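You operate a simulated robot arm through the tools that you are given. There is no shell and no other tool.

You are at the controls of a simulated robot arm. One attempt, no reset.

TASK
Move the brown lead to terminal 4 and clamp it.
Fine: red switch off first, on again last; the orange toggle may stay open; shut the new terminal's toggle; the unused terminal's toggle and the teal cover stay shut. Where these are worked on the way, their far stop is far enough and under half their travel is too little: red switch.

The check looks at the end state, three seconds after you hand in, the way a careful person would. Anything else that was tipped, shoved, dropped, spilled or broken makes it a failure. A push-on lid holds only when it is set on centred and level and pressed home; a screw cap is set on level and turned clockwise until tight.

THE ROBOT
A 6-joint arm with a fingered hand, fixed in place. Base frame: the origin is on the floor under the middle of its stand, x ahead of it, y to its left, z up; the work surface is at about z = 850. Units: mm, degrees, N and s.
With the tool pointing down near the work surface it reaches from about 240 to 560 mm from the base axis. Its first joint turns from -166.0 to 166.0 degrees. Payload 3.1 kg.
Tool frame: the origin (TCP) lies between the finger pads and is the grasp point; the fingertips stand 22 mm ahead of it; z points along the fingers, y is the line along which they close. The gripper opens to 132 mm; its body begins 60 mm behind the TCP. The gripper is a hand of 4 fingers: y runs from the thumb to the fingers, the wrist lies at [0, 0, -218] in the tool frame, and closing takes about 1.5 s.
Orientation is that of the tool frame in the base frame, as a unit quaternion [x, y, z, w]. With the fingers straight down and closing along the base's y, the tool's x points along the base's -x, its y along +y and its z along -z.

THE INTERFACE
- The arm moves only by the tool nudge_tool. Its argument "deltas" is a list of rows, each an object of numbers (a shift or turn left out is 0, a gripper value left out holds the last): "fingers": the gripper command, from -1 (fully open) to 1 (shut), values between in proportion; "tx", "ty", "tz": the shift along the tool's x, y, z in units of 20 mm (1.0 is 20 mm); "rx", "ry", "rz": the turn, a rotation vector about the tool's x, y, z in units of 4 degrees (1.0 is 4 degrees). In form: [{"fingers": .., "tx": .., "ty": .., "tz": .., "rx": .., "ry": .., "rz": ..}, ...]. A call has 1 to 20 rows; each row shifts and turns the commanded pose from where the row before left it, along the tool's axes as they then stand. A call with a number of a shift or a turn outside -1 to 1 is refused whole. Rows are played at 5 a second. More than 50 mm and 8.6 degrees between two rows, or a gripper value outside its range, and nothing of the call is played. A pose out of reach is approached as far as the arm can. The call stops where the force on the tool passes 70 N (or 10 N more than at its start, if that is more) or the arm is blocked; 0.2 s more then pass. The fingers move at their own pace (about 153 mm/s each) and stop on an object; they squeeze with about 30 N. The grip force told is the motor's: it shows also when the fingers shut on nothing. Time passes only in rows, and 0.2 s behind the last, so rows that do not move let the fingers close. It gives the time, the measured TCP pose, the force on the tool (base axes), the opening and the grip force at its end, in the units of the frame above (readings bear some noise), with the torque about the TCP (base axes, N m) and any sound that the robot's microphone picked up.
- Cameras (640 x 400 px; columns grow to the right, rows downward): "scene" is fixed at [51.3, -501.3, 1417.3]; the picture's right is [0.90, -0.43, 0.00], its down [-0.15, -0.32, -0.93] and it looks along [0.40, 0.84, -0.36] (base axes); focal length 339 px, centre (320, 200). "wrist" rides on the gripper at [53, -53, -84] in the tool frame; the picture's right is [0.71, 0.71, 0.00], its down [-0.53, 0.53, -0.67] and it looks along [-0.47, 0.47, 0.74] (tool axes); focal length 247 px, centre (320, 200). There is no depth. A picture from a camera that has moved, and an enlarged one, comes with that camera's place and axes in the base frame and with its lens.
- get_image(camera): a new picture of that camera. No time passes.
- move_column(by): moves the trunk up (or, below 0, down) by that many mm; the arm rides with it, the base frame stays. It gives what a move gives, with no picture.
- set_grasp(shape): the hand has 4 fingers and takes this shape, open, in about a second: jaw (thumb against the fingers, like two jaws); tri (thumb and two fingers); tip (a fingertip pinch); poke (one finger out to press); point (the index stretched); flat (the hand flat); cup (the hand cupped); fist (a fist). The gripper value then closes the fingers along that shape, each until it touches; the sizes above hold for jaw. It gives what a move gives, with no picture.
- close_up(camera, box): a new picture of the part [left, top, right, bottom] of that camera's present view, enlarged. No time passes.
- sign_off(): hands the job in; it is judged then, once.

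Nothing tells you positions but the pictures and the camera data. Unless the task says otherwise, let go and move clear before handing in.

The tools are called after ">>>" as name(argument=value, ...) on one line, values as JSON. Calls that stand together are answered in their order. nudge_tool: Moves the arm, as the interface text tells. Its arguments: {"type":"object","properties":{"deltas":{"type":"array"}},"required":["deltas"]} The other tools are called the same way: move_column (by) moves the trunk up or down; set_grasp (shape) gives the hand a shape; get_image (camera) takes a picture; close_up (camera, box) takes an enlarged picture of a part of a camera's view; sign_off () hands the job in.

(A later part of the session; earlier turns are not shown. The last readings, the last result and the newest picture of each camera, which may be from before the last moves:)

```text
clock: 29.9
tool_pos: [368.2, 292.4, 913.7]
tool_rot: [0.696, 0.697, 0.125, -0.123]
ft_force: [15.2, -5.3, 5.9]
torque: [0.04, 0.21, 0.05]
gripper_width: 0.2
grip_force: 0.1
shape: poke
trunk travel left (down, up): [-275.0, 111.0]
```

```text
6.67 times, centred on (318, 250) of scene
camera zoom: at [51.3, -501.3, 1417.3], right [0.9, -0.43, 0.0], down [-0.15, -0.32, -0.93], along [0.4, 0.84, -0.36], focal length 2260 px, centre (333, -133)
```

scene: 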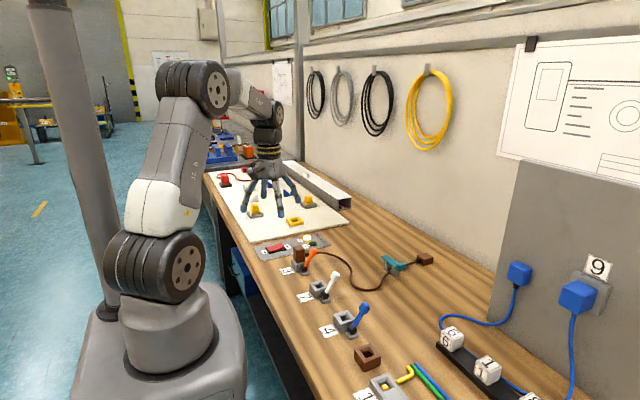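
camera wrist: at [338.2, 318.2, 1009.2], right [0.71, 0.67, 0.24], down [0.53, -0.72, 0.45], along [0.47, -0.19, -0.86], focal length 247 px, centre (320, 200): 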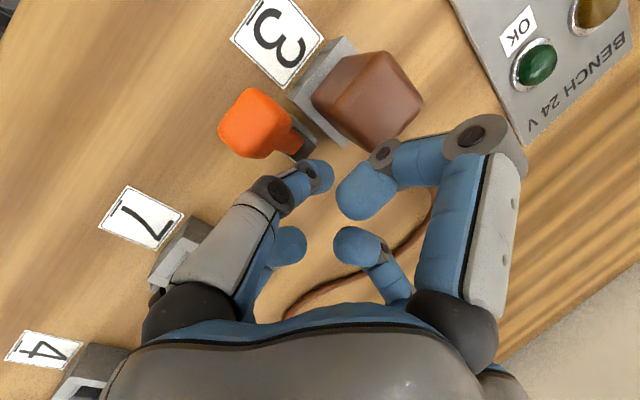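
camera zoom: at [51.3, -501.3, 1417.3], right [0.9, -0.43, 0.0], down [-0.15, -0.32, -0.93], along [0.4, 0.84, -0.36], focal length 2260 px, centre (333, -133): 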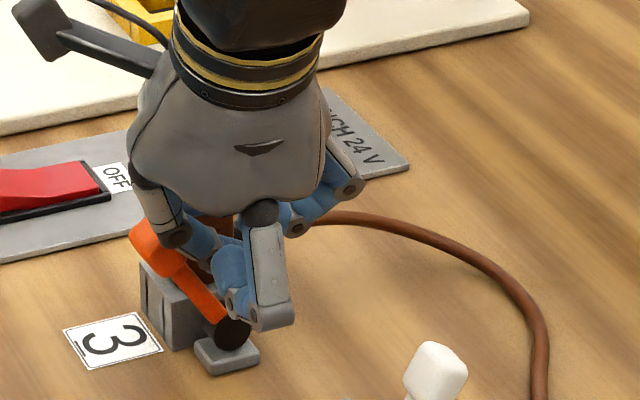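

At 15 N the lever doesn't move further, so the orange toggle is fully open. I'll back off, lift, and carry the hand over to the blue toggle at terminal 4.

>>> nudge_tool(deltas=[{"ty": 0.8}, {"ty": 0.8}, {"tx": 0.294, "tz": -0.808}, {"tx": 0.294, "tz": -0.808}, {"tx": 0.294, "tz": -0.808}, {"tx": 0.294, "tz": -0.808}, {"tx": 0.294, "tz": -0.808}])

>>> nudge_tool(deltas=[{"tx": -0.862, "tz": -0.3135, "ty": 0.133}, {"tx": -0.862, "tz": -0.3135, "ty": 0.133}, {"tx": -0.862, "tz": -0.3135, "ty": 0.133}, {"tx": -0.862, "tz": -0.3135, "ty": 0.133}, {"tx": -0.862, "tz": -0.3135, "ty": 0.133}, {"tx": -0.862, "tz": -0.3135, "ty": 0.133}, {"tx": -0.862, "tz": -0.3135, "ty": 0.133}, {"tx": -0.862, "tz": -0.3135, "ty": 0.133}, {"tx": -0.862, "tz": -0.3135, "ty": 0.133}, {"tx": -0.862, "tz": -0.3135, "ty": 0.133}, {"tx": -0.862, "tz": -0.3135, "ty": 0.133}, {"tx": -0.862, "tz": -0.3135, "ty": 0.133}, {"tx": -0.862, "tz": -0.3135, "ty": 0.133}, {"tx": -0.862, "tz": -0.3135, "ty": 0.133}, {"tx": -0.862, "tz": -0.3135, "ty": 0.133}])

>>> get_image(camera="wrist")

>>> get_image(camera="scene")

```text
clock: 31.5
tool_pos: [397.2, 296.3, 1001.8]
tool_rot: [0.696, 0.697, 0.123, -0.123]
ft_force: [-0.5, -0.1, -1.1]
torque: [-0.01, -0.02, -0.01]
gripper_width: 0.0
grip_force: 0.0
shape: poke
trunk travel left (down, up): [-275.0, 111.0]
```

```text
clock: 34.7
tool_pos: [439.1, 18.8, 1001.9]
tool_rot: [0.695, 0.698, 0.123, -0.123]
ft_force: [0.7, -0.3, -0.4]
torque: [0.01, -0.02, 0.01]
gripper_width: 0.1
grip_force: 0.0
shape: poke
trunk travel left (down, up): [-275.0, 111.0]
```

```text
taken
camera wrist: at [387.0, 41.9, 1096.3], right [0.71, 0.67, 0.24], down [0.53, -0.72, 0.45], along [0.47, -0.19, -0.86], focal length 247 px, centre (320, 200)
```

wrist: 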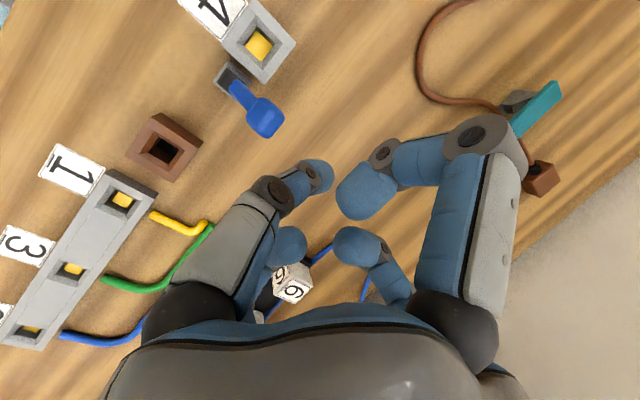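

```text
taken
```

scene: 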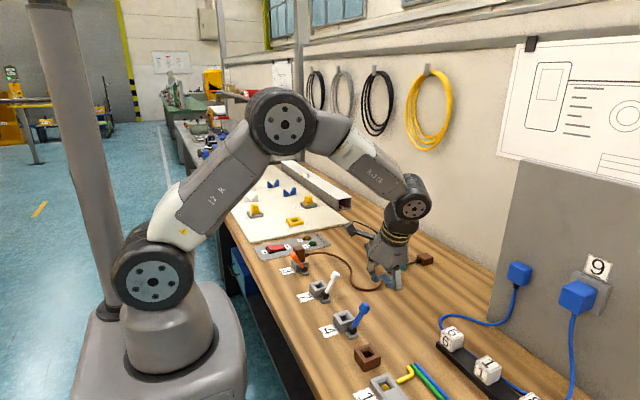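

The blue lever head is at about (412, 26, 916). I'll lower beside it on its +x side, as I did with the orange one, and push it open.

>>> nudge_tool(deltas=[{"ty": 0.2}, {"tx": -0.301, "tz": 0.827}, {"tx": -0.301, "tz": 0.827}, {"tx": -0.301, "tz": 0.827}, {"tx": -0.301, "tz": 0.827}, {"tx": -0.301, "tz": 0.827}])

>>> close_up(camera="scene", box=[310, 270, 422, 340])

>>> get_image(camera="wrist")

```text
clock: 36.1
tool_pos: [443.3, 21.0, 913.1]
tool_rot: [0.696, 0.697, 0.124, -0.122]
ft_force: [8.6, -0.4, 11.7]
torque: [-0.02, 0.31, 0.03]
gripper_width: 0.0
grip_force: 0.1
shape: poke
trunk travel left (down, up): [-275.0, 111.0]
```

```text
5.71 times, centred on (366, 305) of scene
camera zoom: at [51.3, -501.3, 1417.3], right [0.9, -0.43, 0.0], down [-0.15, -0.32, -0.93], along [0.4, 0.84, -0.36], focal length 1937 px, centre (57, -400)
```

zoom: 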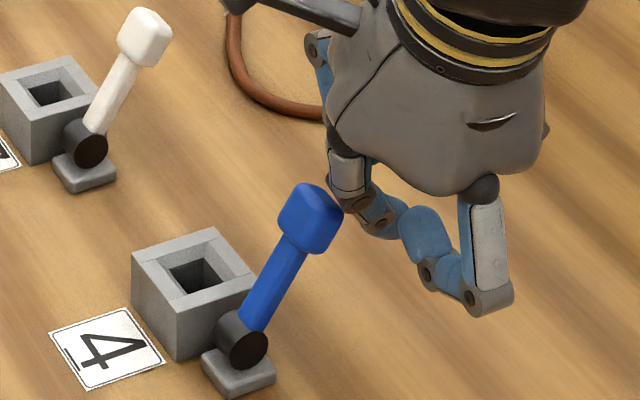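

```text
taken
camera wrist: at [390.7, 43.7, 1008.3], right [0.71, 0.66, 0.24], down [0.52, -0.72, 0.45], along [0.48, -0.19, -0.86], focal length 247 px, centre (320, 200)
```

wrist: 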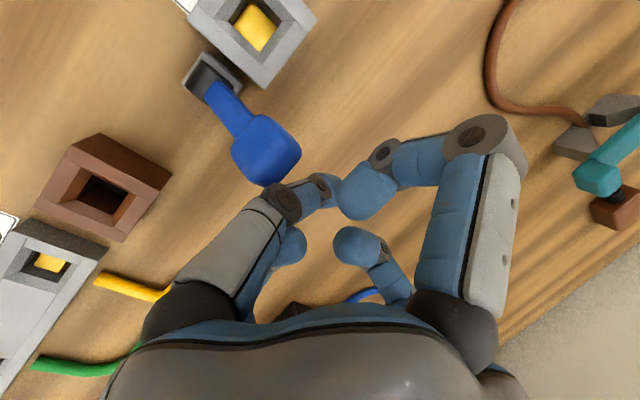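

The finger's knuckle is resting on the blue head's upper edge because the finger slants. I'll lift, tilt the hand 20° more so the finger stands nearly upright facing −x, and come down a bit further out.

>>> nudge_tool(deltas=[{"tx": 0.342, "tz": -0.94}, {"tx": 0.342, "tz": -0.94}, {"ty": 0.8}, {"rx": 1}, {"rx": 1}, {"rx": 1}, {"rx": 1}, {"rx": 1}, {"tx": -0.325, "ty": 0.305, "tz": 0.839}])

>>> close_up(camera="scene", box=[310, 270, 422, 340])

>>> get_image(camera="wrist")

```text
clock: 38.1
tool_pos: [459.0, 20.9, 933.1]
tool_rot: [0.664, 0.707, 0.0, -0.242]
ft_force: [-0.1, -0.5, -0.8]
torque: [0.0, -0.02, 0.01]
gripper_width: 0.1
grip_force: 0.0
shape: poke
trunk travel left (down, up): [-275.0, 111.0]
```

```text
5.71 times, centred on (366, 305) of scene
camera zoom: at [51.3, -501.3, 1417.3], right [0.9, -0.43, 0.0], down [-0.15, -0.32, -0.93], along [0.4, 0.84, -0.36], focal length 1937 px, centre (57, -400)
```

zoom: 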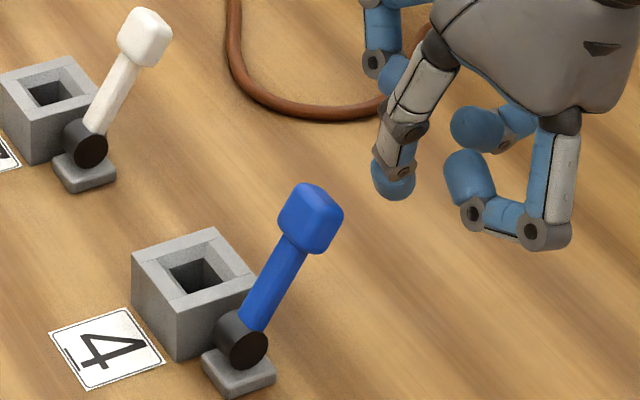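

```text
taken
camera wrist: at [438.0, 39.4, 1041.2], right [0.66, 0.75, 0.01], down [0.72, -0.65, 0.24], along [0.19, -0.15, -0.97], focal length 247 px, centre (320, 200)
```

wrist: 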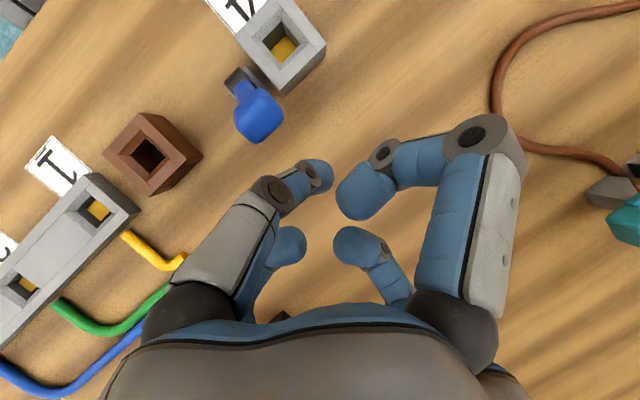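

The finger now stands nearly upright beside the blue lever. I'll lower the last 20 mm and push −x.

>>> nudge_tool(deltas=[{"tx": -0.342, "ty": 0.3215, "tz": 0.883}, {"ty": -0.235, "tz": 0.0855}, {"ty": -0.235, "tz": 0.0855}, {"ty": -0.235, "tz": 0.0855}, {"ty": -0.235, "tz": 0.0855}, {"ty": -0.235, "tz": 0.0855}, {"ty": -0.235, "tz": 0.0855}])

>>> close_up(camera="scene", box=[310, 270, 422, 340])

```text
clock: 39.7
tool_pos: [428.1, 21.4, 914.2]
tool_rot: [0.665, 0.707, 0.0, -0.242]
ft_force: [1.3, -0.6, -0.2]
torque: [0.03, 0.04, -0.02]
gripper_width: 0.0
grip_force: 0.2
shape: poke
trunk travel left (down, up): [-275.0, 111.0]
```

```text
5.71 times, centred on (366, 305) of scene
camera zoom: at [51.3, -501.3, 1417.3], right [0.9, -0.43, 0.0], down [-0.15, -0.32, -0.93], along [0.4, 0.84, -0.36], focal length 1937 px, centre (57, -400)
```

zoom: 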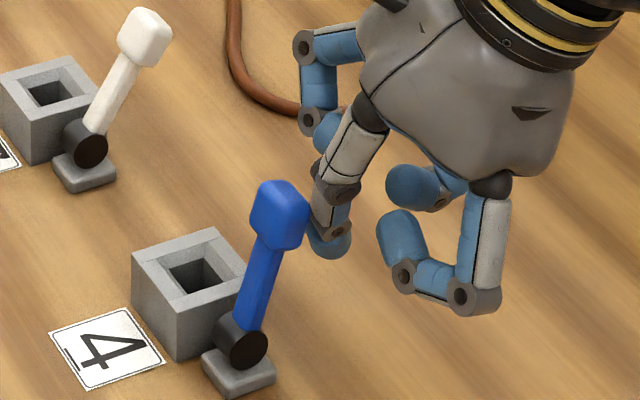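

The blue lever is moving easily. I'll keep pushing until it flips to its far stop.

>>> nudge_tool(deltas=[{"ty": -0.235, "tz": 0.0855}, {"ty": -0.235, "tz": 0.0855}, {"ty": -0.235, "tz": 0.0855}, {"ty": -0.235, "tz": 0.0855}, {"ty": -0.235, "tz": 0.0855}, {"ty": -0.235, "tz": 0.0855}])

>>> close_up(camera="scene", box=[310, 270, 422, 340])

```text
clock: 41.1
tool_pos: [399.1, 20.7, 916.0]
tool_rot: [0.664, 0.708, 0.0, -0.241]
ft_force: [-0.6, 0.1, -0.8]
torque: [0.0, 0.02, -0.02]
gripper_width: 0.1
grip_force: 0.0
shape: poke
trunk travel left (down, up): [-275.0, 111.0]
```

```text
5.71 times, centred on (366, 305) of scene
camera zoom: at [51.3, -501.3, 1417.3], right [0.9, -0.43, 0.0], down [-0.15, -0.32, -0.93], along [0.4, 0.84, -0.36], focal length 1937 px, centre (57, -400)
```

zoom: 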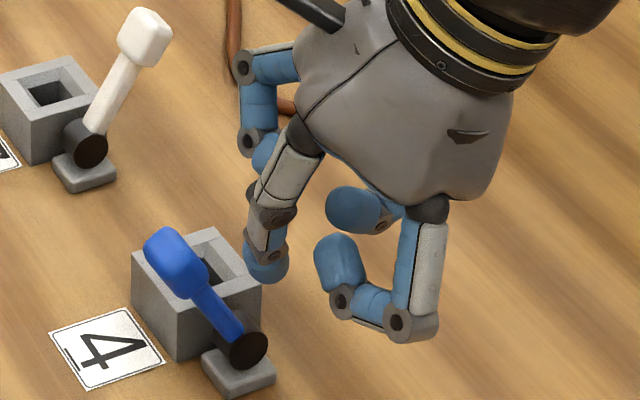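

The blue lever has flipped to the open side. A light extra push will confirm it is at its stop.

>>> nudge_tool(deltas=[{"ty": -0.235, "tz": 0.0855}, {"ty": -0.235, "tz": 0.0855}, {"ty": -0.235, "tz": 0.0855}, {"ty": -0.235, "tz": 0.0855}, {"ty": -0.141, "tz": 0.0513}])

>>> close_up(camera="scene", box=[310, 270, 422, 340])

```text
clock: 42.3
tool_pos: [375.1, 21.0, 914.7]
tool_rot: [0.664, 0.708, 0.0, -0.241]
ft_force: [3.7, -1.6, 2.9]
torque: [0.01, 0.06, 0.04]
gripper_width: 0.0
grip_force: 0.1
shape: poke
trunk travel left (down, up): [-275.0, 111.0]
```

```text
5.71 times, centred on (366, 305) of scene
camera zoom: at [51.3, -501.3, 1417.3], right [0.9, -0.43, 0.0], down [-0.15, -0.32, -0.93], along [0.4, 0.84, -0.36], focal length 1937 px, centre (57, -400)
```

zoom: 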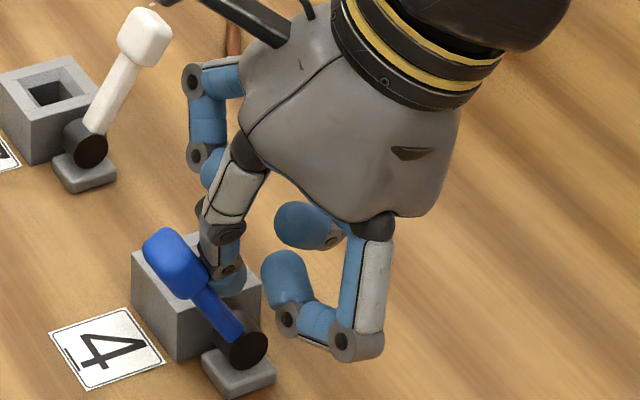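

The lever doesn't move further, so the blue toggle is fully open. I'll back away, lift, straighten the hand, and then test the gripping shapes in free air.

>>> nudge_tool(deltas=[{"ty": 0.94, "tz": -0.342}, {"ty": 0.94, "tz": -0.342}, {"tx": 0.308, "ty": -0.289, "tz": -0.795}, {"tx": 0.308, "ty": -0.289, "tz": -0.795}, {"tx": 0.308, "ty": -0.289, "tz": -0.795}, {"tx": 0.308, "ty": -0.289, "tz": -0.795}, {"tx": 0.308, "ty": -0.289, "tz": -0.795}, {"rx": -1}, {"rx": -1}, {"rx": -1}, {"rx": -1}, {"rx": -1}, {"ry": -1}, {"ry": -1}, {"ry": -1}, {"ry": -1}, {"ry": -1}])

>>> set_grasp(shape="tip")

>>> get_image(camera="wrist")

>>> close_up(camera="scene", box=[310, 220, 438, 300])

```text
clock: 45.9
tool_pos: [416.0, 21.7, 1004.8]
tool_rot: [0.707, 0.708, -0.001, 0.001]
ft_force: [-0.4, -0.6, -0.3]
torque: [0.01, -0.01, 0.0]
gripper_width: 0.0
grip_force: 0.1
shape: poke
trunk travel left (down, up): [-275.0, 111.0]
```

```text
clock: 46.8
tool_pos: [414.9, 21.2, 1006.4]
tool_rot: [0.708, 0.706, 0.0, 0.0]
ft_force: [0.2, -0.3, 0.5]
torque: [-0.01, -0.02, 0.01]
gripper_width: 131.9
grip_force: 0.0
shape: tip
trunk travel left (down, up): [-275.0, 111.0]
```

```text
taken
camera wrist: at [363.0, 75.9, 1087.3], right [0.71, 0.71, 0.0], down [0.53, -0.53, 0.67], along [0.47, -0.47, -0.74], focal length 247 px, centre (320, 200)
```

wrist: 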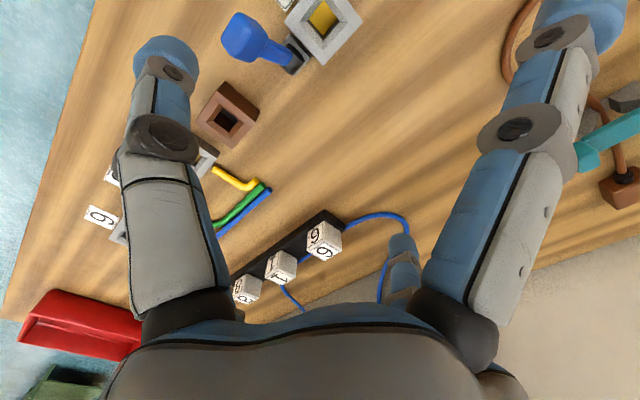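

```text
5.00 times, centred on (374, 260) of scene
camera zoom: at [51.3, -501.3, 1417.3], right [0.9, -0.43, 0.0], down [-0.15, -0.32, -0.93], along [0.4, 0.84, -0.36], focal length 1695 px, centre (50, -100)
```

zoom: 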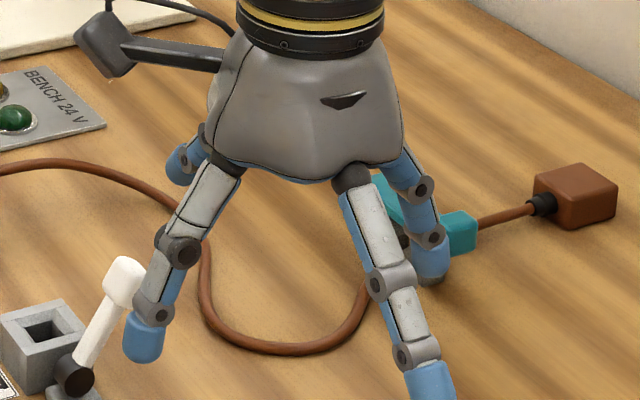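

"Tip" shape has the thumb and the opposite finger posed for a pinch, with the two side fingers spread out. I'll close it in the air to see how the fingers end up.

>>> nudge_tool(deltas=[{"fingers": 0.6}, {"fingers": 0.6}, {"fingers": 0.6}, {"fingers": 0.6}, {"fingers": 0.6}])

>>> get_image(camera="wrist")

>>> close_up(camera="scene", box=[310, 220, 438, 300])

```text
clock: 48.0
tool_pos: [414.9, 22.0, 1004.3]
tool_rot: [0.707, 0.707, 0.0, -0.001]
ft_force: [0.1, -0.1, 0.0]
torque: [0.03, -0.01, -0.02]
gripper_width: 27.0
grip_force: 0.1
shape: tip
trunk travel left (down, up): [-275.0, 111.0]
```

```text
taken
camera wrist: at [363.0, 75.9, 1087.3], right [0.71, 0.71, 0.0], down [0.53, -0.53, 0.67], along [0.47, -0.47, -0.74], focal length 247 px, centre (320, 200)
```

wrist: 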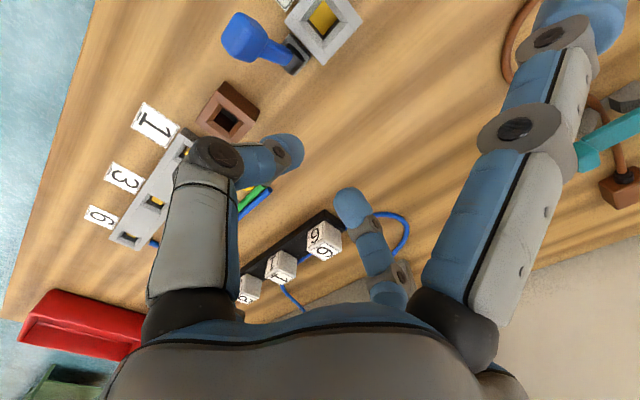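

```text
5.00 times, centred on (374, 260) of scene
camera zoom: at [51.3, -501.3, 1417.3], right [0.9, -0.43, 0.0], down [-0.15, -0.32, -0.93], along [0.4, 0.84, -0.36], focal length 1695 px, centre (50, -100)
```

zoom: 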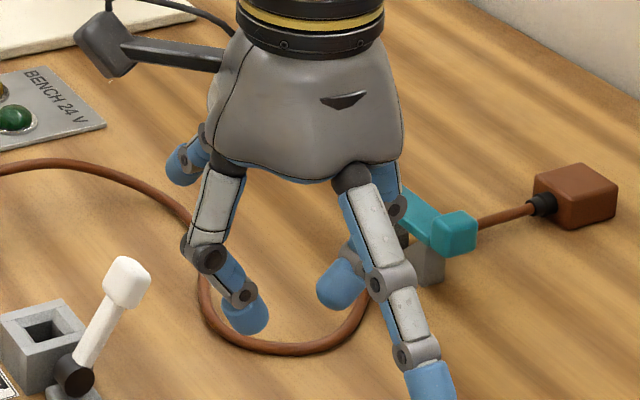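

The tip shape gives a clean two-finger pinch along tool y, with the side fingers staying wide. I'll open up, turn the hand back 90° and photograph socket 4 from a repeatable pose, so I can measure its offset from socket 3 precisely.

>>> nudge_tool(deltas=[{"fingers": -1, "rz": -0.9375}, {"rz": -0.9375}, {"rz": -0.9375}, {"rz": -0.9375}, {"rz": -0.9375}, {"rz": -0.9375}, {"rz": -0.9375}, {"rz": -0.9375}, {"rz": -0.9375}, {"rz": -0.9375}, {"rz": -0.9375}, {"rz": -0.9375}, {"rz": -0.9375}, {"rz": -0.9375}, {"rz": -0.9375}, {"rz": -0.9375}, {"rz": -0.9375}, {"rz": -0.9375}, {"rz": -0.9375}, {"rz": -0.9375}])

>>> nudge_tool(deltas=[{"rz": -0.9375}, {"rz": -0.9375}, {"rz": -0.9375}, {"rz": -0.9375}, {"tx": 0.85, "ty": -0.11, "tz": 0.2}, {"tx": 0.85, "ty": -0.11, "tz": 0.2}, {"tx": 0.85, "ty": -0.11, "tz": 0.2}, {"tx": 0.85, "ty": -0.11, "tz": 0.2}, {"tx": 0.85, "ty": -0.11, "tz": 0.2}, {"tx": 0}, {"tx": 0}])

>>> get_image(camera="wrist")

>>> close_up(camera="wrist", box=[240, 110, 400, 210])

```text
clock: 52.2
tool_pos: [416.8, 22.4, 1003.9]
tool_rot: [0.13, 0.992, 0.0, 0.0]
ft_force: [0.6, 0.5, -0.7]
torque: [0.02, 0.01, -0.02]
gripper_width: 131.9
grip_force: 0.1
shape: tip
trunk travel left (down, up): [-275.0, 111.0]
```

```text
clock: 54.6
tool_pos: [331.1, 9.6, 985.5]
tool_rot: [0.001, 1.0, 0.0, 0.0]
ft_force: [-0.4, 0.2, 0.1]
torque: [0.01, 0.01, 0.0]
gripper_width: 131.8
grip_force: 0.0
shape: tip
trunk travel left (down, up): [-275.0, 111.0]
```

```text
taken
camera wrist: at [278.5, -42.1, 1067.2], right [-0.71, 0.71, 0.0], down [0.53, 0.53, 0.67], along [0.47, 0.47, -0.74], focal length 247 px, centre (320, 200)
```

wrist: 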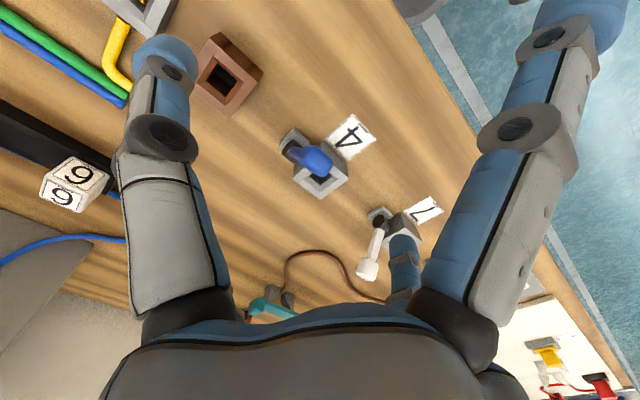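

```text
4.00 times, centred on (320, 160) of wrist
camera zoom: at [278.5, -42.1, 1067.2], right [-0.71, 0.71, 0.0], down [0.53, 0.53, 0.67], along [0.47, 0.47, -0.74], focal length 988 px, centre (320, 360)
```

zoom: 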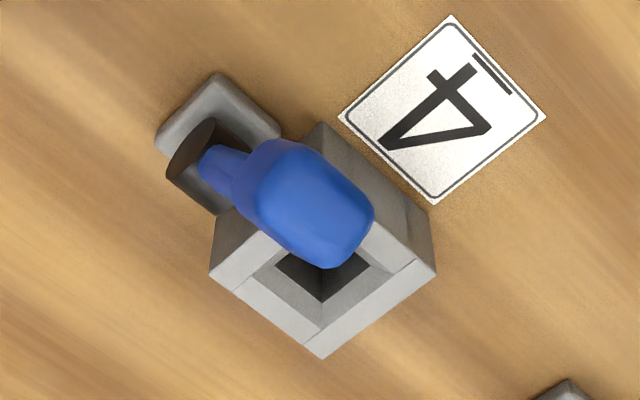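

I have a clear close-up of socket 4. Now I'll move exactly 279 mm in +y to the matching pose over terminal 3 and take the same picture.

>>> nudge_tool(deltas=[{"ty": 0.93}, {"ty": 0.93}, {"ty": 0.93}, {"ty": 0.93}, {"ty": 0.93}, {"ty": 0.93}, {"ty": 0.93}, {"ty": 0.93}, {"ty": 0.93}, {"ty": 0.93}, {"ty": 0.93}, {"ty": 0.93}, {"ty": 0.93}, {"ty": 0.93}, {"ty": 0.93}, {"tx": 0}, {"tx": 0}])

>>> get_image(camera="wrist")

>>> close_up(camera="wrist", box=[240, 110, 400, 210])

```text
clock: 58.2
tool_pos: [331.4, 290.5, 984.8]
tool_rot: [0.0, 1.0, 0.0, 0.0]
ft_force: [-0.3, 0.8, 0.9]
torque: [0.01, 0.0, 0.0]
gripper_width: 132.0
grip_force: 0.1
shape: tip
trunk travel left (down, up): [-275.0, 111.0]
```

```text
taken
camera wrist: at [279.6, 238.7, 1066.1], right [-0.71, 0.71, 0.0], down [0.53, 0.53, 0.67], along [0.47, 0.47, -0.74], focal length 247 px, centre (320, 200)
```

wrist: 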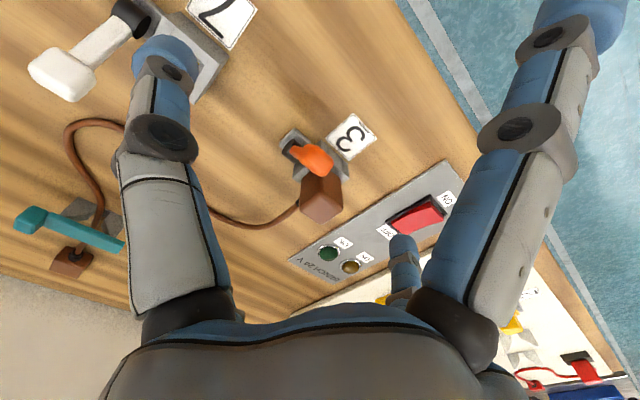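

```text
4.00 times, centred on (320, 160) of wrist
camera zoom: at [279.6, 238.7, 1066.1], right [-0.71, 0.71, 0.0], down [0.53, 0.53, 0.67], along [0.47, 0.47, -0.74], focal length 988 px, centre (320, 360)
```

zoom: 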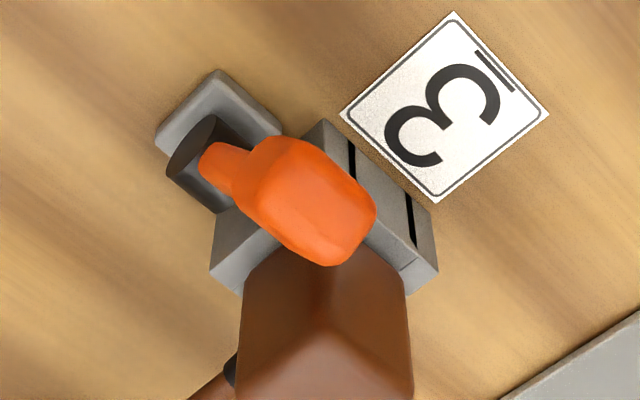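

Features of sockets 3 and 4 match to within 2–3 px, so the sockets share the same shape, orientation and x, and are about 280 mm apart. The pose readings are noisy, so I'll take a few still readings here to average them.

>>> nudge_tool(deltas=[{"tx": 0}])

>>> nudge_tool(deltas=[{"tx": 0}])

>>> nudge_tool(deltas=[{"tx": 0}])

>>> close_up(camera="wrist", box=[280, 120, 376, 180])

>>> close_up(camera="scene", box=[275, 235, 339, 275])

```text
clock: 58.6
tool_pos: [331.3, 290.7, 983.4]
tool_rot: [0.0, 1.0, 0.0, 0.0]
ft_force: [0.0, 0.5, 0.3]
torque: [-0.01, -0.01, 0.01]
gripper_width: 132.0
grip_force: 0.1
shape: tip
trunk travel left (down, up): [-275.0, 111.0]
```

```text
clock: 59.0
tool_pos: [332.2, 289.7, 984.8]
tool_rot: [0.0, 1.0, 0.0, -0.001]
ft_force: [0.6, 0.4, -0.1]
torque: [0.0, -0.02, 0.01]
gripper_width: 131.9
grip_force: 0.1
shape: tip
trunk travel left (down, up): [-275.0, 111.0]
```

```text
clock: 59.4
tool_pos: [331.3, 291.1, 984.4]
tool_rot: [0.0, 1.0, 0.0, -0.001]
ft_force: [0.7, -0.3, -0.6]
torque: [-0.02, 0.02, -0.01]
gripper_width: 132.0
grip_force: 0.0
shape: tip
trunk travel left (down, up): [-275.0, 111.0]
```

```text
6.67 times, centred on (328, 150) of wrist
camera zoom: at [279.7, 238.5, 1066.2], right [-0.71, 0.71, 0.0], down [0.53, 0.53, 0.67], along [0.47, 0.47, -0.74], focal length 1646 px, centre (267, 533)
```

zoom: 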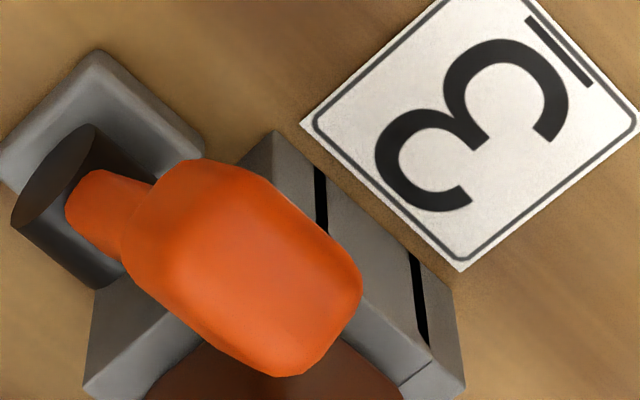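

```text
10.00 times, centred on (307, 255) of scene
camera zoom: at [51.3, -501.3, 1417.3], right [0.9, -0.43, 0.0], down [-0.15, -0.32, -0.93], along [0.4, 0.84, -0.36], focal length 3389 px, centre (450, -350)
```

zoom: 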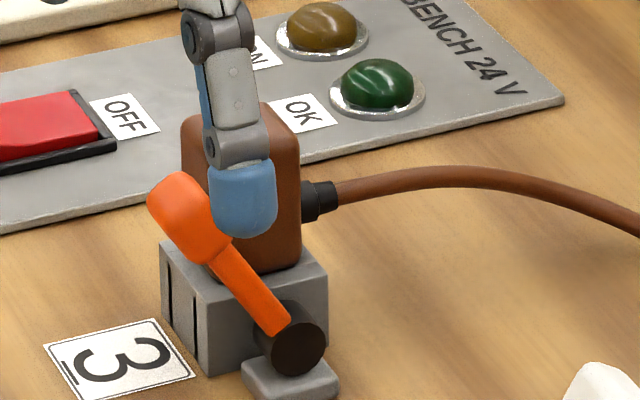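

Using the camera positions as the finer measure, socket 3 minus socket 4 comes out at (≈0, 280, 0) mm. Socket 3 and the plug are centred near (381.5, 342). I'll move over the plug with the pinch open and check from both cameras.

>>> nudge_tool(deltas=[{"tx": -0.644, "ty": 0.644}, {"tx": -0.644, "ty": 0.644}, {"tx": -0.644, "ty": 0.644}, {"tx": -0.644, "ty": 0.644}, {"tz": 0.985}, {"tz": 0.985}, {"tx": 0}])

>>> get_image(camera="wrist")

>>> close_up(camera="scene", box=[260, 215, 372, 285])

```text
clock: 61.0
tool_pos: [383.1, 341.6, 947.2]
tool_rot: [0.0, 1.0, 0.0, 0.0]
ft_force: [0.7, 0.2, -0.8]
torque: [0.01, -0.01, -0.01]
gripper_width: 131.9
grip_force: 0.0
shape: tip
trunk travel left (down, up): [-275.0, 111.0]
```

```text
taken
camera wrist: at [330.9, 288.5, 1028.2], right [-0.71, 0.71, 0.0], down [0.53, 0.53, 0.67], along [0.47, 0.47, -0.74], focal length 247 px, centre (320, 200)
```

wrist: 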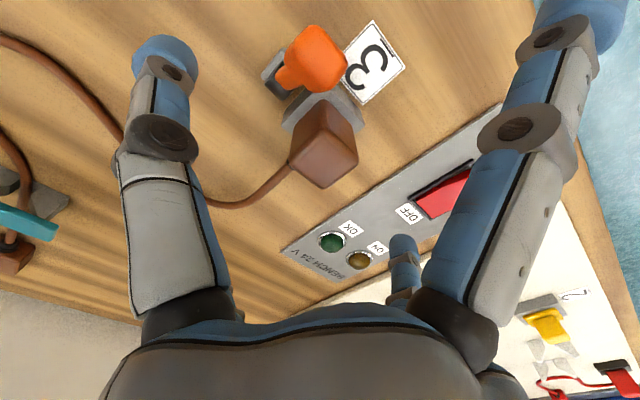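

```text
5.71 times, centred on (316, 250) of scene
camera zoom: at [51.3, -501.3, 1417.3], right [0.9, -0.43, 0.0], down [-0.15, -0.32, -0.93], along [0.4, 0.84, -0.36], focal length 1937 px, centre (343, -86)
```

zoom: 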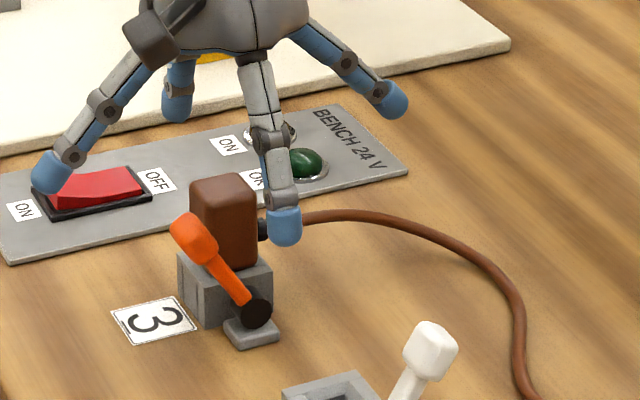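

The plug is centred under the hand at about (380, 341), with its top near z≈917. I'll lower so the pads are at plug mid-height (TCP z≈905), keeping the fingertips above the lever pivot.

>>> nudge_tool(deltas=[{"tx": 0.08, "tz": 0.7}, {"tz": 0.7}, {"tz": 0.7}, {"tx": 0}])

>>> close_up(camera="scene", box=[260, 215, 372, 285])

>>> get_image(camera="wrist")

```text
clock: 62.0
tool_pos: [380.6, 341.1, 904.1]
tool_rot: [-0.001, 1.0, 0.0, 0.0]
ft_force: [-0.2, 0.2, 0.6]
torque: [0.01, -0.04, -0.03]
gripper_width: 132.1
grip_force: 0.1
shape: tip
trunk travel left (down, up): [-275.0, 111.0]
```

```text
5.71 times, centred on (316, 250) of scene
camera zoom: at [51.3, -501.3, 1417.3], right [0.9, -0.43, 0.0], down [-0.15, -0.32, -0.93], along [0.4, 0.84, -0.36], focal length 1937 px, centre (343, -86)
```

zoom: 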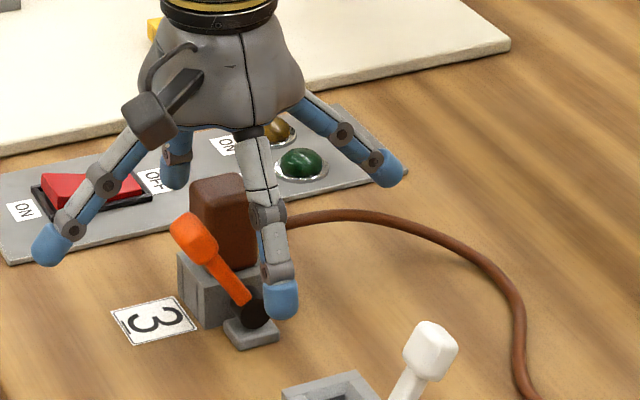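

```text
taken
camera wrist: at [328.8, 289.3, 986.6], right [-0.71, 0.71, 0.0], down [0.53, 0.53, 0.67], along [0.47, 0.47, -0.74], focal length 247 px, centre (320, 200)
```

wrist: 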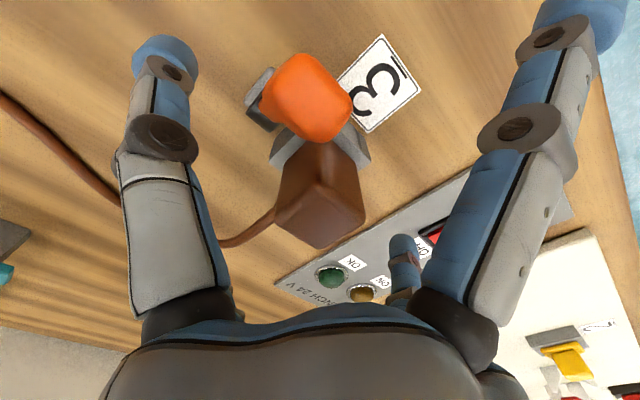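

The hand is straddling the plug, and the thumb tip is near the orange pivot's height. I'll raise 4 mm for margin, close the pinch most of the way and look before gripping.

>>> nudge_tool(deltas=[{"tz": -0.2}, {"fingers": 0.3}, {"fingers": 0.3}, {"fingers": 0.3}, {"fingers": 0.3}])

>>> close_up(camera="scene", box=[270, 225, 350, 275])

>>> get_image(camera="wrist")

```text
clock: 63.2
tool_pos: [382.5, 340.1, 907.1]
tool_rot: [0.0, 1.0, 0.0, 0.0]
ft_force: [0.1, -0.4, -0.4]
torque: [0.01, -0.03, 0.04]
gripper_width: 46.4
grip_force: 0.0
shape: tip
trunk travel left (down, up): [-275.0, 111.0]
```

```text
8.00 times, centred on (310, 250) of scene
camera zoom: at [51.3, -501.3, 1417.3], right [0.9, -0.43, 0.0], down [-0.15, -0.32, -0.93], along [0.4, 0.84, -0.36], focal length 2712 px, centre (400, -200)
```

zoom: 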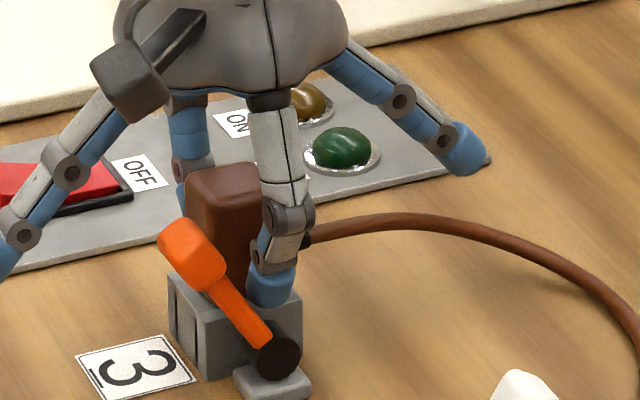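

```text
taken
camera wrist: at [328.8, 288.4, 989.9], right [-0.71, 0.71, 0.0], down [0.53, 0.53, 0.67], along [0.47, 0.47, -0.74], focal length 247 px, centre (320, 200)
```

wrist: 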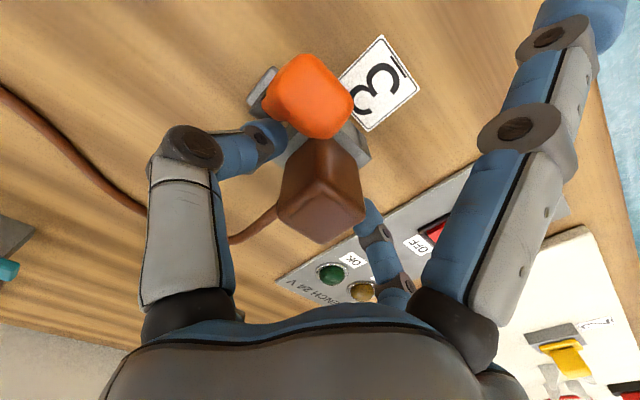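

The thumb clears the orange pivot and both fingers are close to the plug faces. I'll close fully now.

>>> nudge_tool(deltas=[{"fingers": 0.6}, {"fingers": 0.6}, {"fingers": 1}, {"fingers": 1}, {"fingers": 1}, {"fingers": 1}])

>>> close_up(camera="scene", box=[270, 225, 350, 275])

>>> get_image(camera="wrist")

```text
clock: 64.6
tool_pos: [381.0, 339.9, 908.9]
tool_rot: [-0.001, 1.0, 0.0, 0.0]
ft_force: [0.6, 0.2, -0.9]
torque: [-0.01, -0.01, -0.03]
gripper_width: 24.2
grip_force: 29.5
shape: tip
trunk travel left (down, up): [-275.0, 111.0]
```

```text
8.00 times, centred on (310, 250) of scene
camera zoom: at [51.3, -501.3, 1417.3], right [0.9, -0.43, 0.0], down [-0.15, -0.32, -0.93], along [0.4, 0.84, -0.36], focal length 2712 px, centre (400, -200)
```

zoom: 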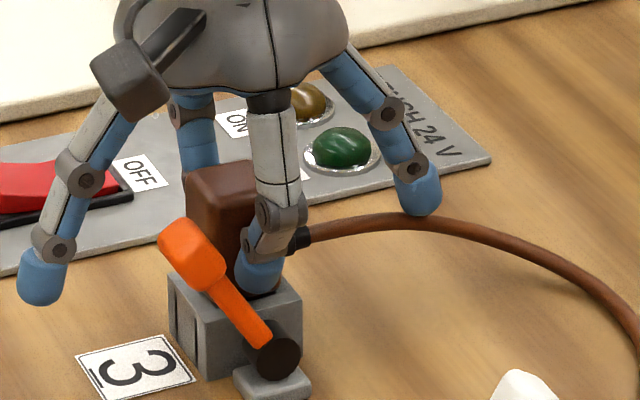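

```text
taken
camera wrist: at [329.0, 288.5, 990.0], right [-0.71, 0.71, 0.0], down [0.53, 0.53, 0.67], along [0.47, 0.47, -0.74], focal length 247 px, centre (320, 200)
```

wrist: 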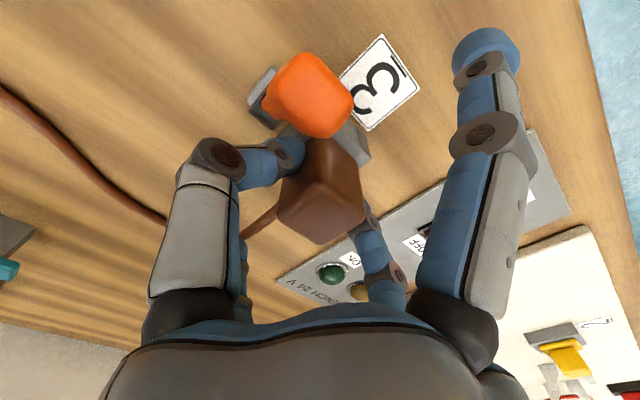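

The plug is gripped (24.2 mm wide, 29.5 N), and the seated reference has the wrist camera at (329.0, 288.5, 990.0). I'll lift slowly straight up and watch the force.

>>> nudge_tool(deltas=[{"tz": -0.15}, {"tz": -0.15}, {"tz": -0.2}, {"tz": -0.2}])

>>> close_up(camera="scene", box=[270, 225, 350, 275])

>>> close_up(camera="wrist", box=[220, 20, 412, 140])

```text
clock: 65.6
tool_pos: [380.9, 340.5, 923.0]
tool_rot: [0.0, 1.0, 0.0, 0.0]
ft_force: [-0.6, -0.2, -0.4]
torque: [-0.02, -0.01, -0.04]
gripper_width: 24.2
grip_force: 30.4
shape: tip
trunk travel left (down, up): [-275.0, 111.0]
```

```text
8.00 times, centred on (310, 250) of scene
camera zoom: at [51.3, -501.3, 1417.3], right [0.9, -0.43, 0.0], down [-0.15, -0.32, -0.93], along [0.4, 0.84, -0.36], focal length 2712 px, centre (400, -200)
```

zoom: 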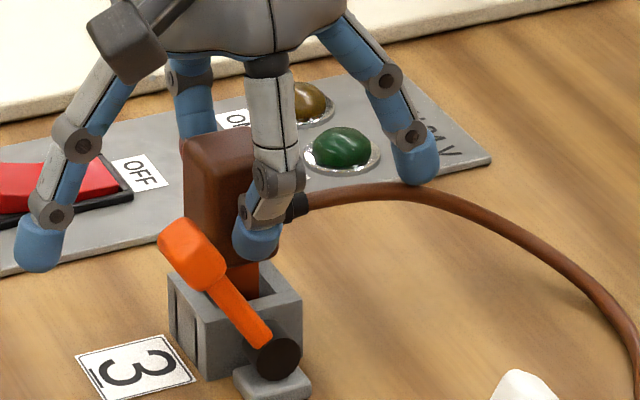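

```text
3.33 times, centred on (316, 80) of wrist
camera zoom: at [328.4, 288.6, 1004.3], right [-0.71, 0.71, 0.0], down [0.53, 0.53, 0.67], along [0.47, 0.47, -0.74], focal length 823 px, centre (333, 600)
```

zoom: 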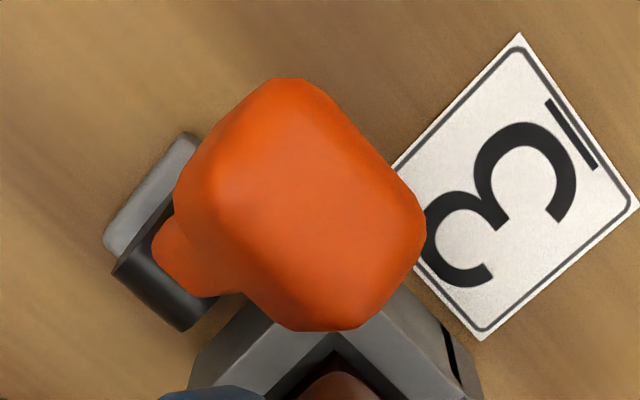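

The plug is sliding out freely and its narrower stub is visible. I'll continue the lift well clear of the white toggle's height.

>>> nudge_tool(deltas=[{"tz": -0.4}, {"tz": -0.5}, {"tz": -0.6}, {"tz": -0.6}, {"tz": -0.6}, {"tz": -0.6}, {"tz": -0.6}, {"tz": -0.6}])

>>> get_image(camera="scene")

>>> close_up(camera="scene", box=[260, 190, 388, 270])

>>> get_image(camera="wrist")

```text
clock: 67.4
tool_pos: [381.1, 338.8, 1011.7]
tool_rot: [0.0, 1.0, 0.0, 0.0]
ft_force: [0.0, -0.1, -1.1]
torque: [0.03, 0.02, 0.01]
gripper_width: 24.2
grip_force: 30.3
shape: tip
trunk travel left (down, up): [-275.0, 111.0]
```

```text
taken
```

scene: 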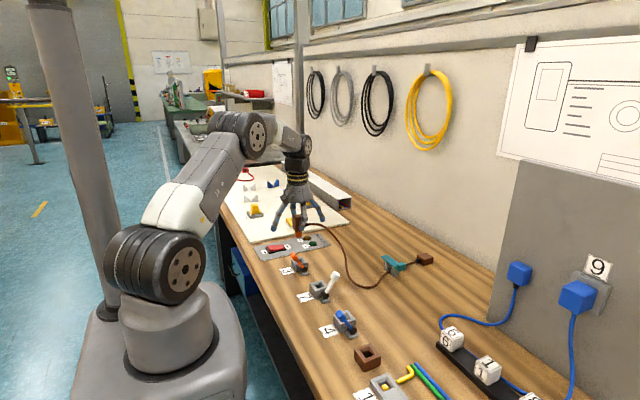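

```text
5.00 times, centred on (324, 230) of scene
camera zoom: at [51.3, -501.3, 1417.3], right [0.9, -0.43, 0.0], down [-0.15, -0.32, -0.93], along [0.4, 0.84, -0.36], focal length 1695 px, centre (300, 50)
```

zoom: 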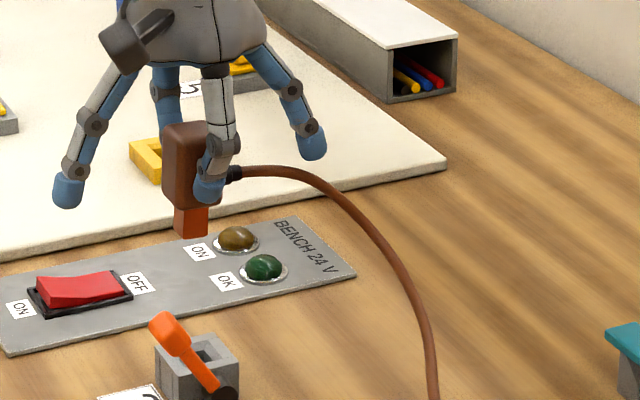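

```text
taken
camera wrist: at [328.6, 287.1, 1093.1], right [-0.71, 0.71, 0.0], down [0.53, 0.53, 0.67], along [0.47, 0.47, -0.74], focal length 247 px, centre (320, 200)
```

wrist: 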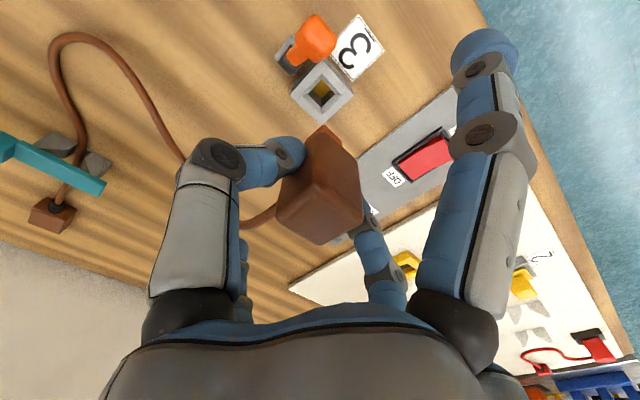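

The plug is held straight with its stub exposed, and the cable hangs freely. I'll raise it 20 mm more and carry it in −y toward terminal 4, above the white toggle.

>>> nudge_tool(deltas=[{"tz": -0.5}, {"tz": -0.5}, {"ty": -0.4}, {"ty": -0.6}, {"ty": -0.7}, {"ty": -0.7}, {"ty": -0.7}, {"ty": -0.7}, {"ty": -0.7}, {"ty": -0.7}, {"ty": -0.7}, {"ty": -0.7}])

>>> close_up(camera="scene", box=[270, 200, 462, 320])

```text
clock: 70.0
tool_pos: [381.6, 208.0, 1032.3]
tool_rot: [-0.001, 1.0, -0.001, 0.001]
ft_force: [-0.4, -0.3, -0.2]
torque: [0.03, 0.02, 0.01]
gripper_width: 24.0
grip_force: 30.0
shape: tip
trunk travel left (down, up): [-275.0, 111.0]
```

```text
3.33 times, centred on (366, 260) of scene
camera zoom: at [51.3, -501.3, 1417.3], right [0.9, -0.43, 0.0], down [-0.15, -0.32, -0.93], along [0.4, 0.84, -0.36], focal length 1130 px, centre (167, 0)
```

zoom: 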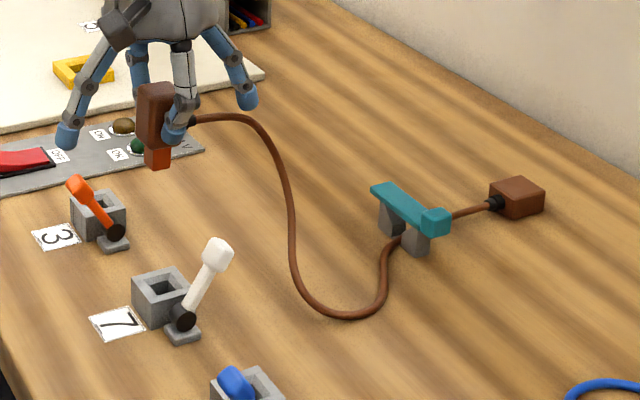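

The carry is going well, and the cable is clear of the white toggle. I'll continue to above terminal 4.

>>> nudge_tool(deltas=[{"ty": -0.6}, {"ty": -0.65}, {"ty": -0.65}, {"ty": -0.65}, {"ty": -0.65}, {"ty": -0.65}, {"ty": -0.65}, {"ty": -0.65}, {"ty": -0.65}, {"ty": -0.65}, {"ty": -0.5}, {"ty": -0.35}, {"tx": 0}, {"tx": 0}])

>>> close_up(camera="scene", box=[290, 220, 482, 340])

>>> get_image(camera="wrist")

```text
clock: 73.0
tool_pos: [380.2, 62.9, 1032.1]
tool_rot: [-0.001, 1.0, 0.0, 0.0]
ft_force: [-0.8, 0.1, -0.4]
torque: [0.0, 0.0, -0.03]
gripper_width: 24.1
grip_force: 29.6
shape: tip
trunk travel left (down, up): [-275.0, 111.0]
```

```text
3.33 times, centred on (386, 280) of scene
camera zoom: at [51.3, -501.3, 1417.3], right [0.9, -0.43, 0.0], down [-0.15, -0.32, -0.93], along [0.4, 0.84, -0.36], focal length 1130 px, centre (100, -67)
```

zoom: 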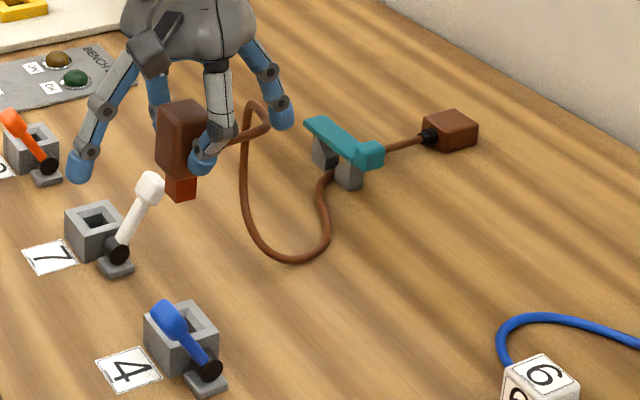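

```text
taken
camera wrist: at [327.8, 11.0, 1114.1], right [-0.71, 0.71, 0.0], down [0.53, 0.53, 0.67], along [0.47, 0.47, -0.74], focal length 247 px, centre (320, 200)
```

wrist: 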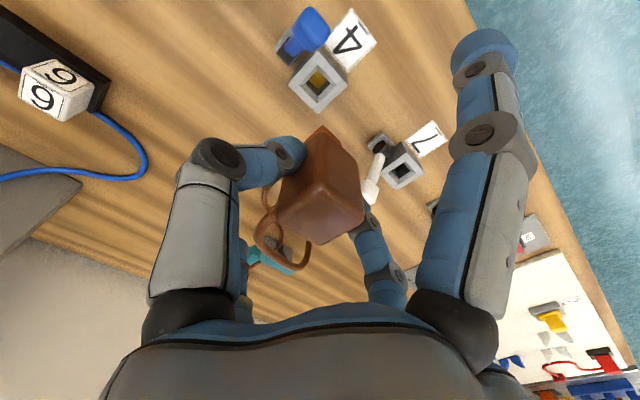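

The plug is above terminal 4 with no slip in the grip. I'll check the cable bend near the side finger before lowering.

>>> close_up(camera="scene", box=[320, 225, 400, 275])

>>> close_up(camera="wrist", box=[220, 100, 412, 280])

```text
8.00 times, centred on (360, 250) of scene
camera zoom: at [51.3, -501.3, 1417.3], right [0.9, -0.43, 0.0], down [-0.15, -0.32, -0.93], along [0.4, 0.84, -0.36], focal length 2712 px, centre (0, -200)
```

zoom: 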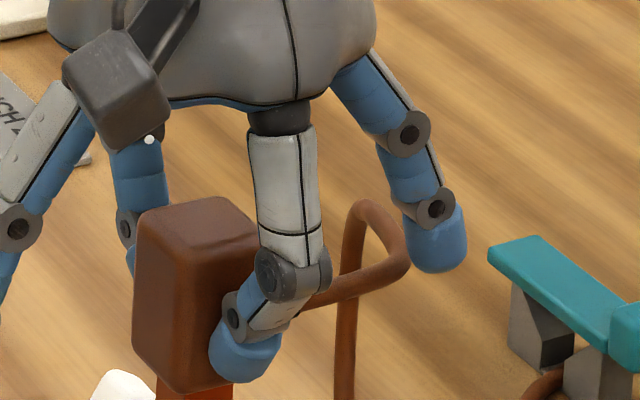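

```text
2.22 times, centred on (316, 190) of wrist
camera zoom: at [327.8, 11.0, 1114.1], right [-0.71, 0.71, 0.0], down [0.53, 0.53, 0.67], along [0.47, 0.47, -0.74], focal length 549 px, centre (329, 222)
```

zoom: 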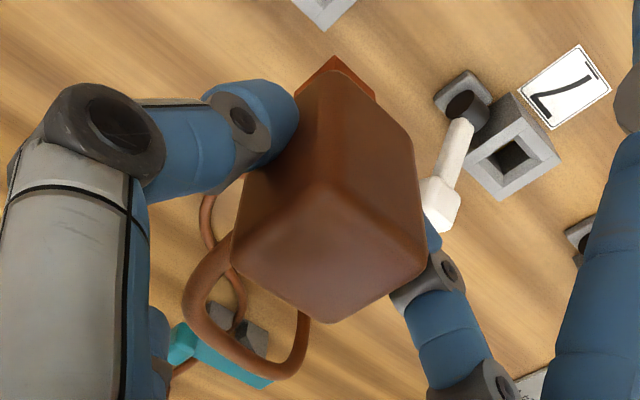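

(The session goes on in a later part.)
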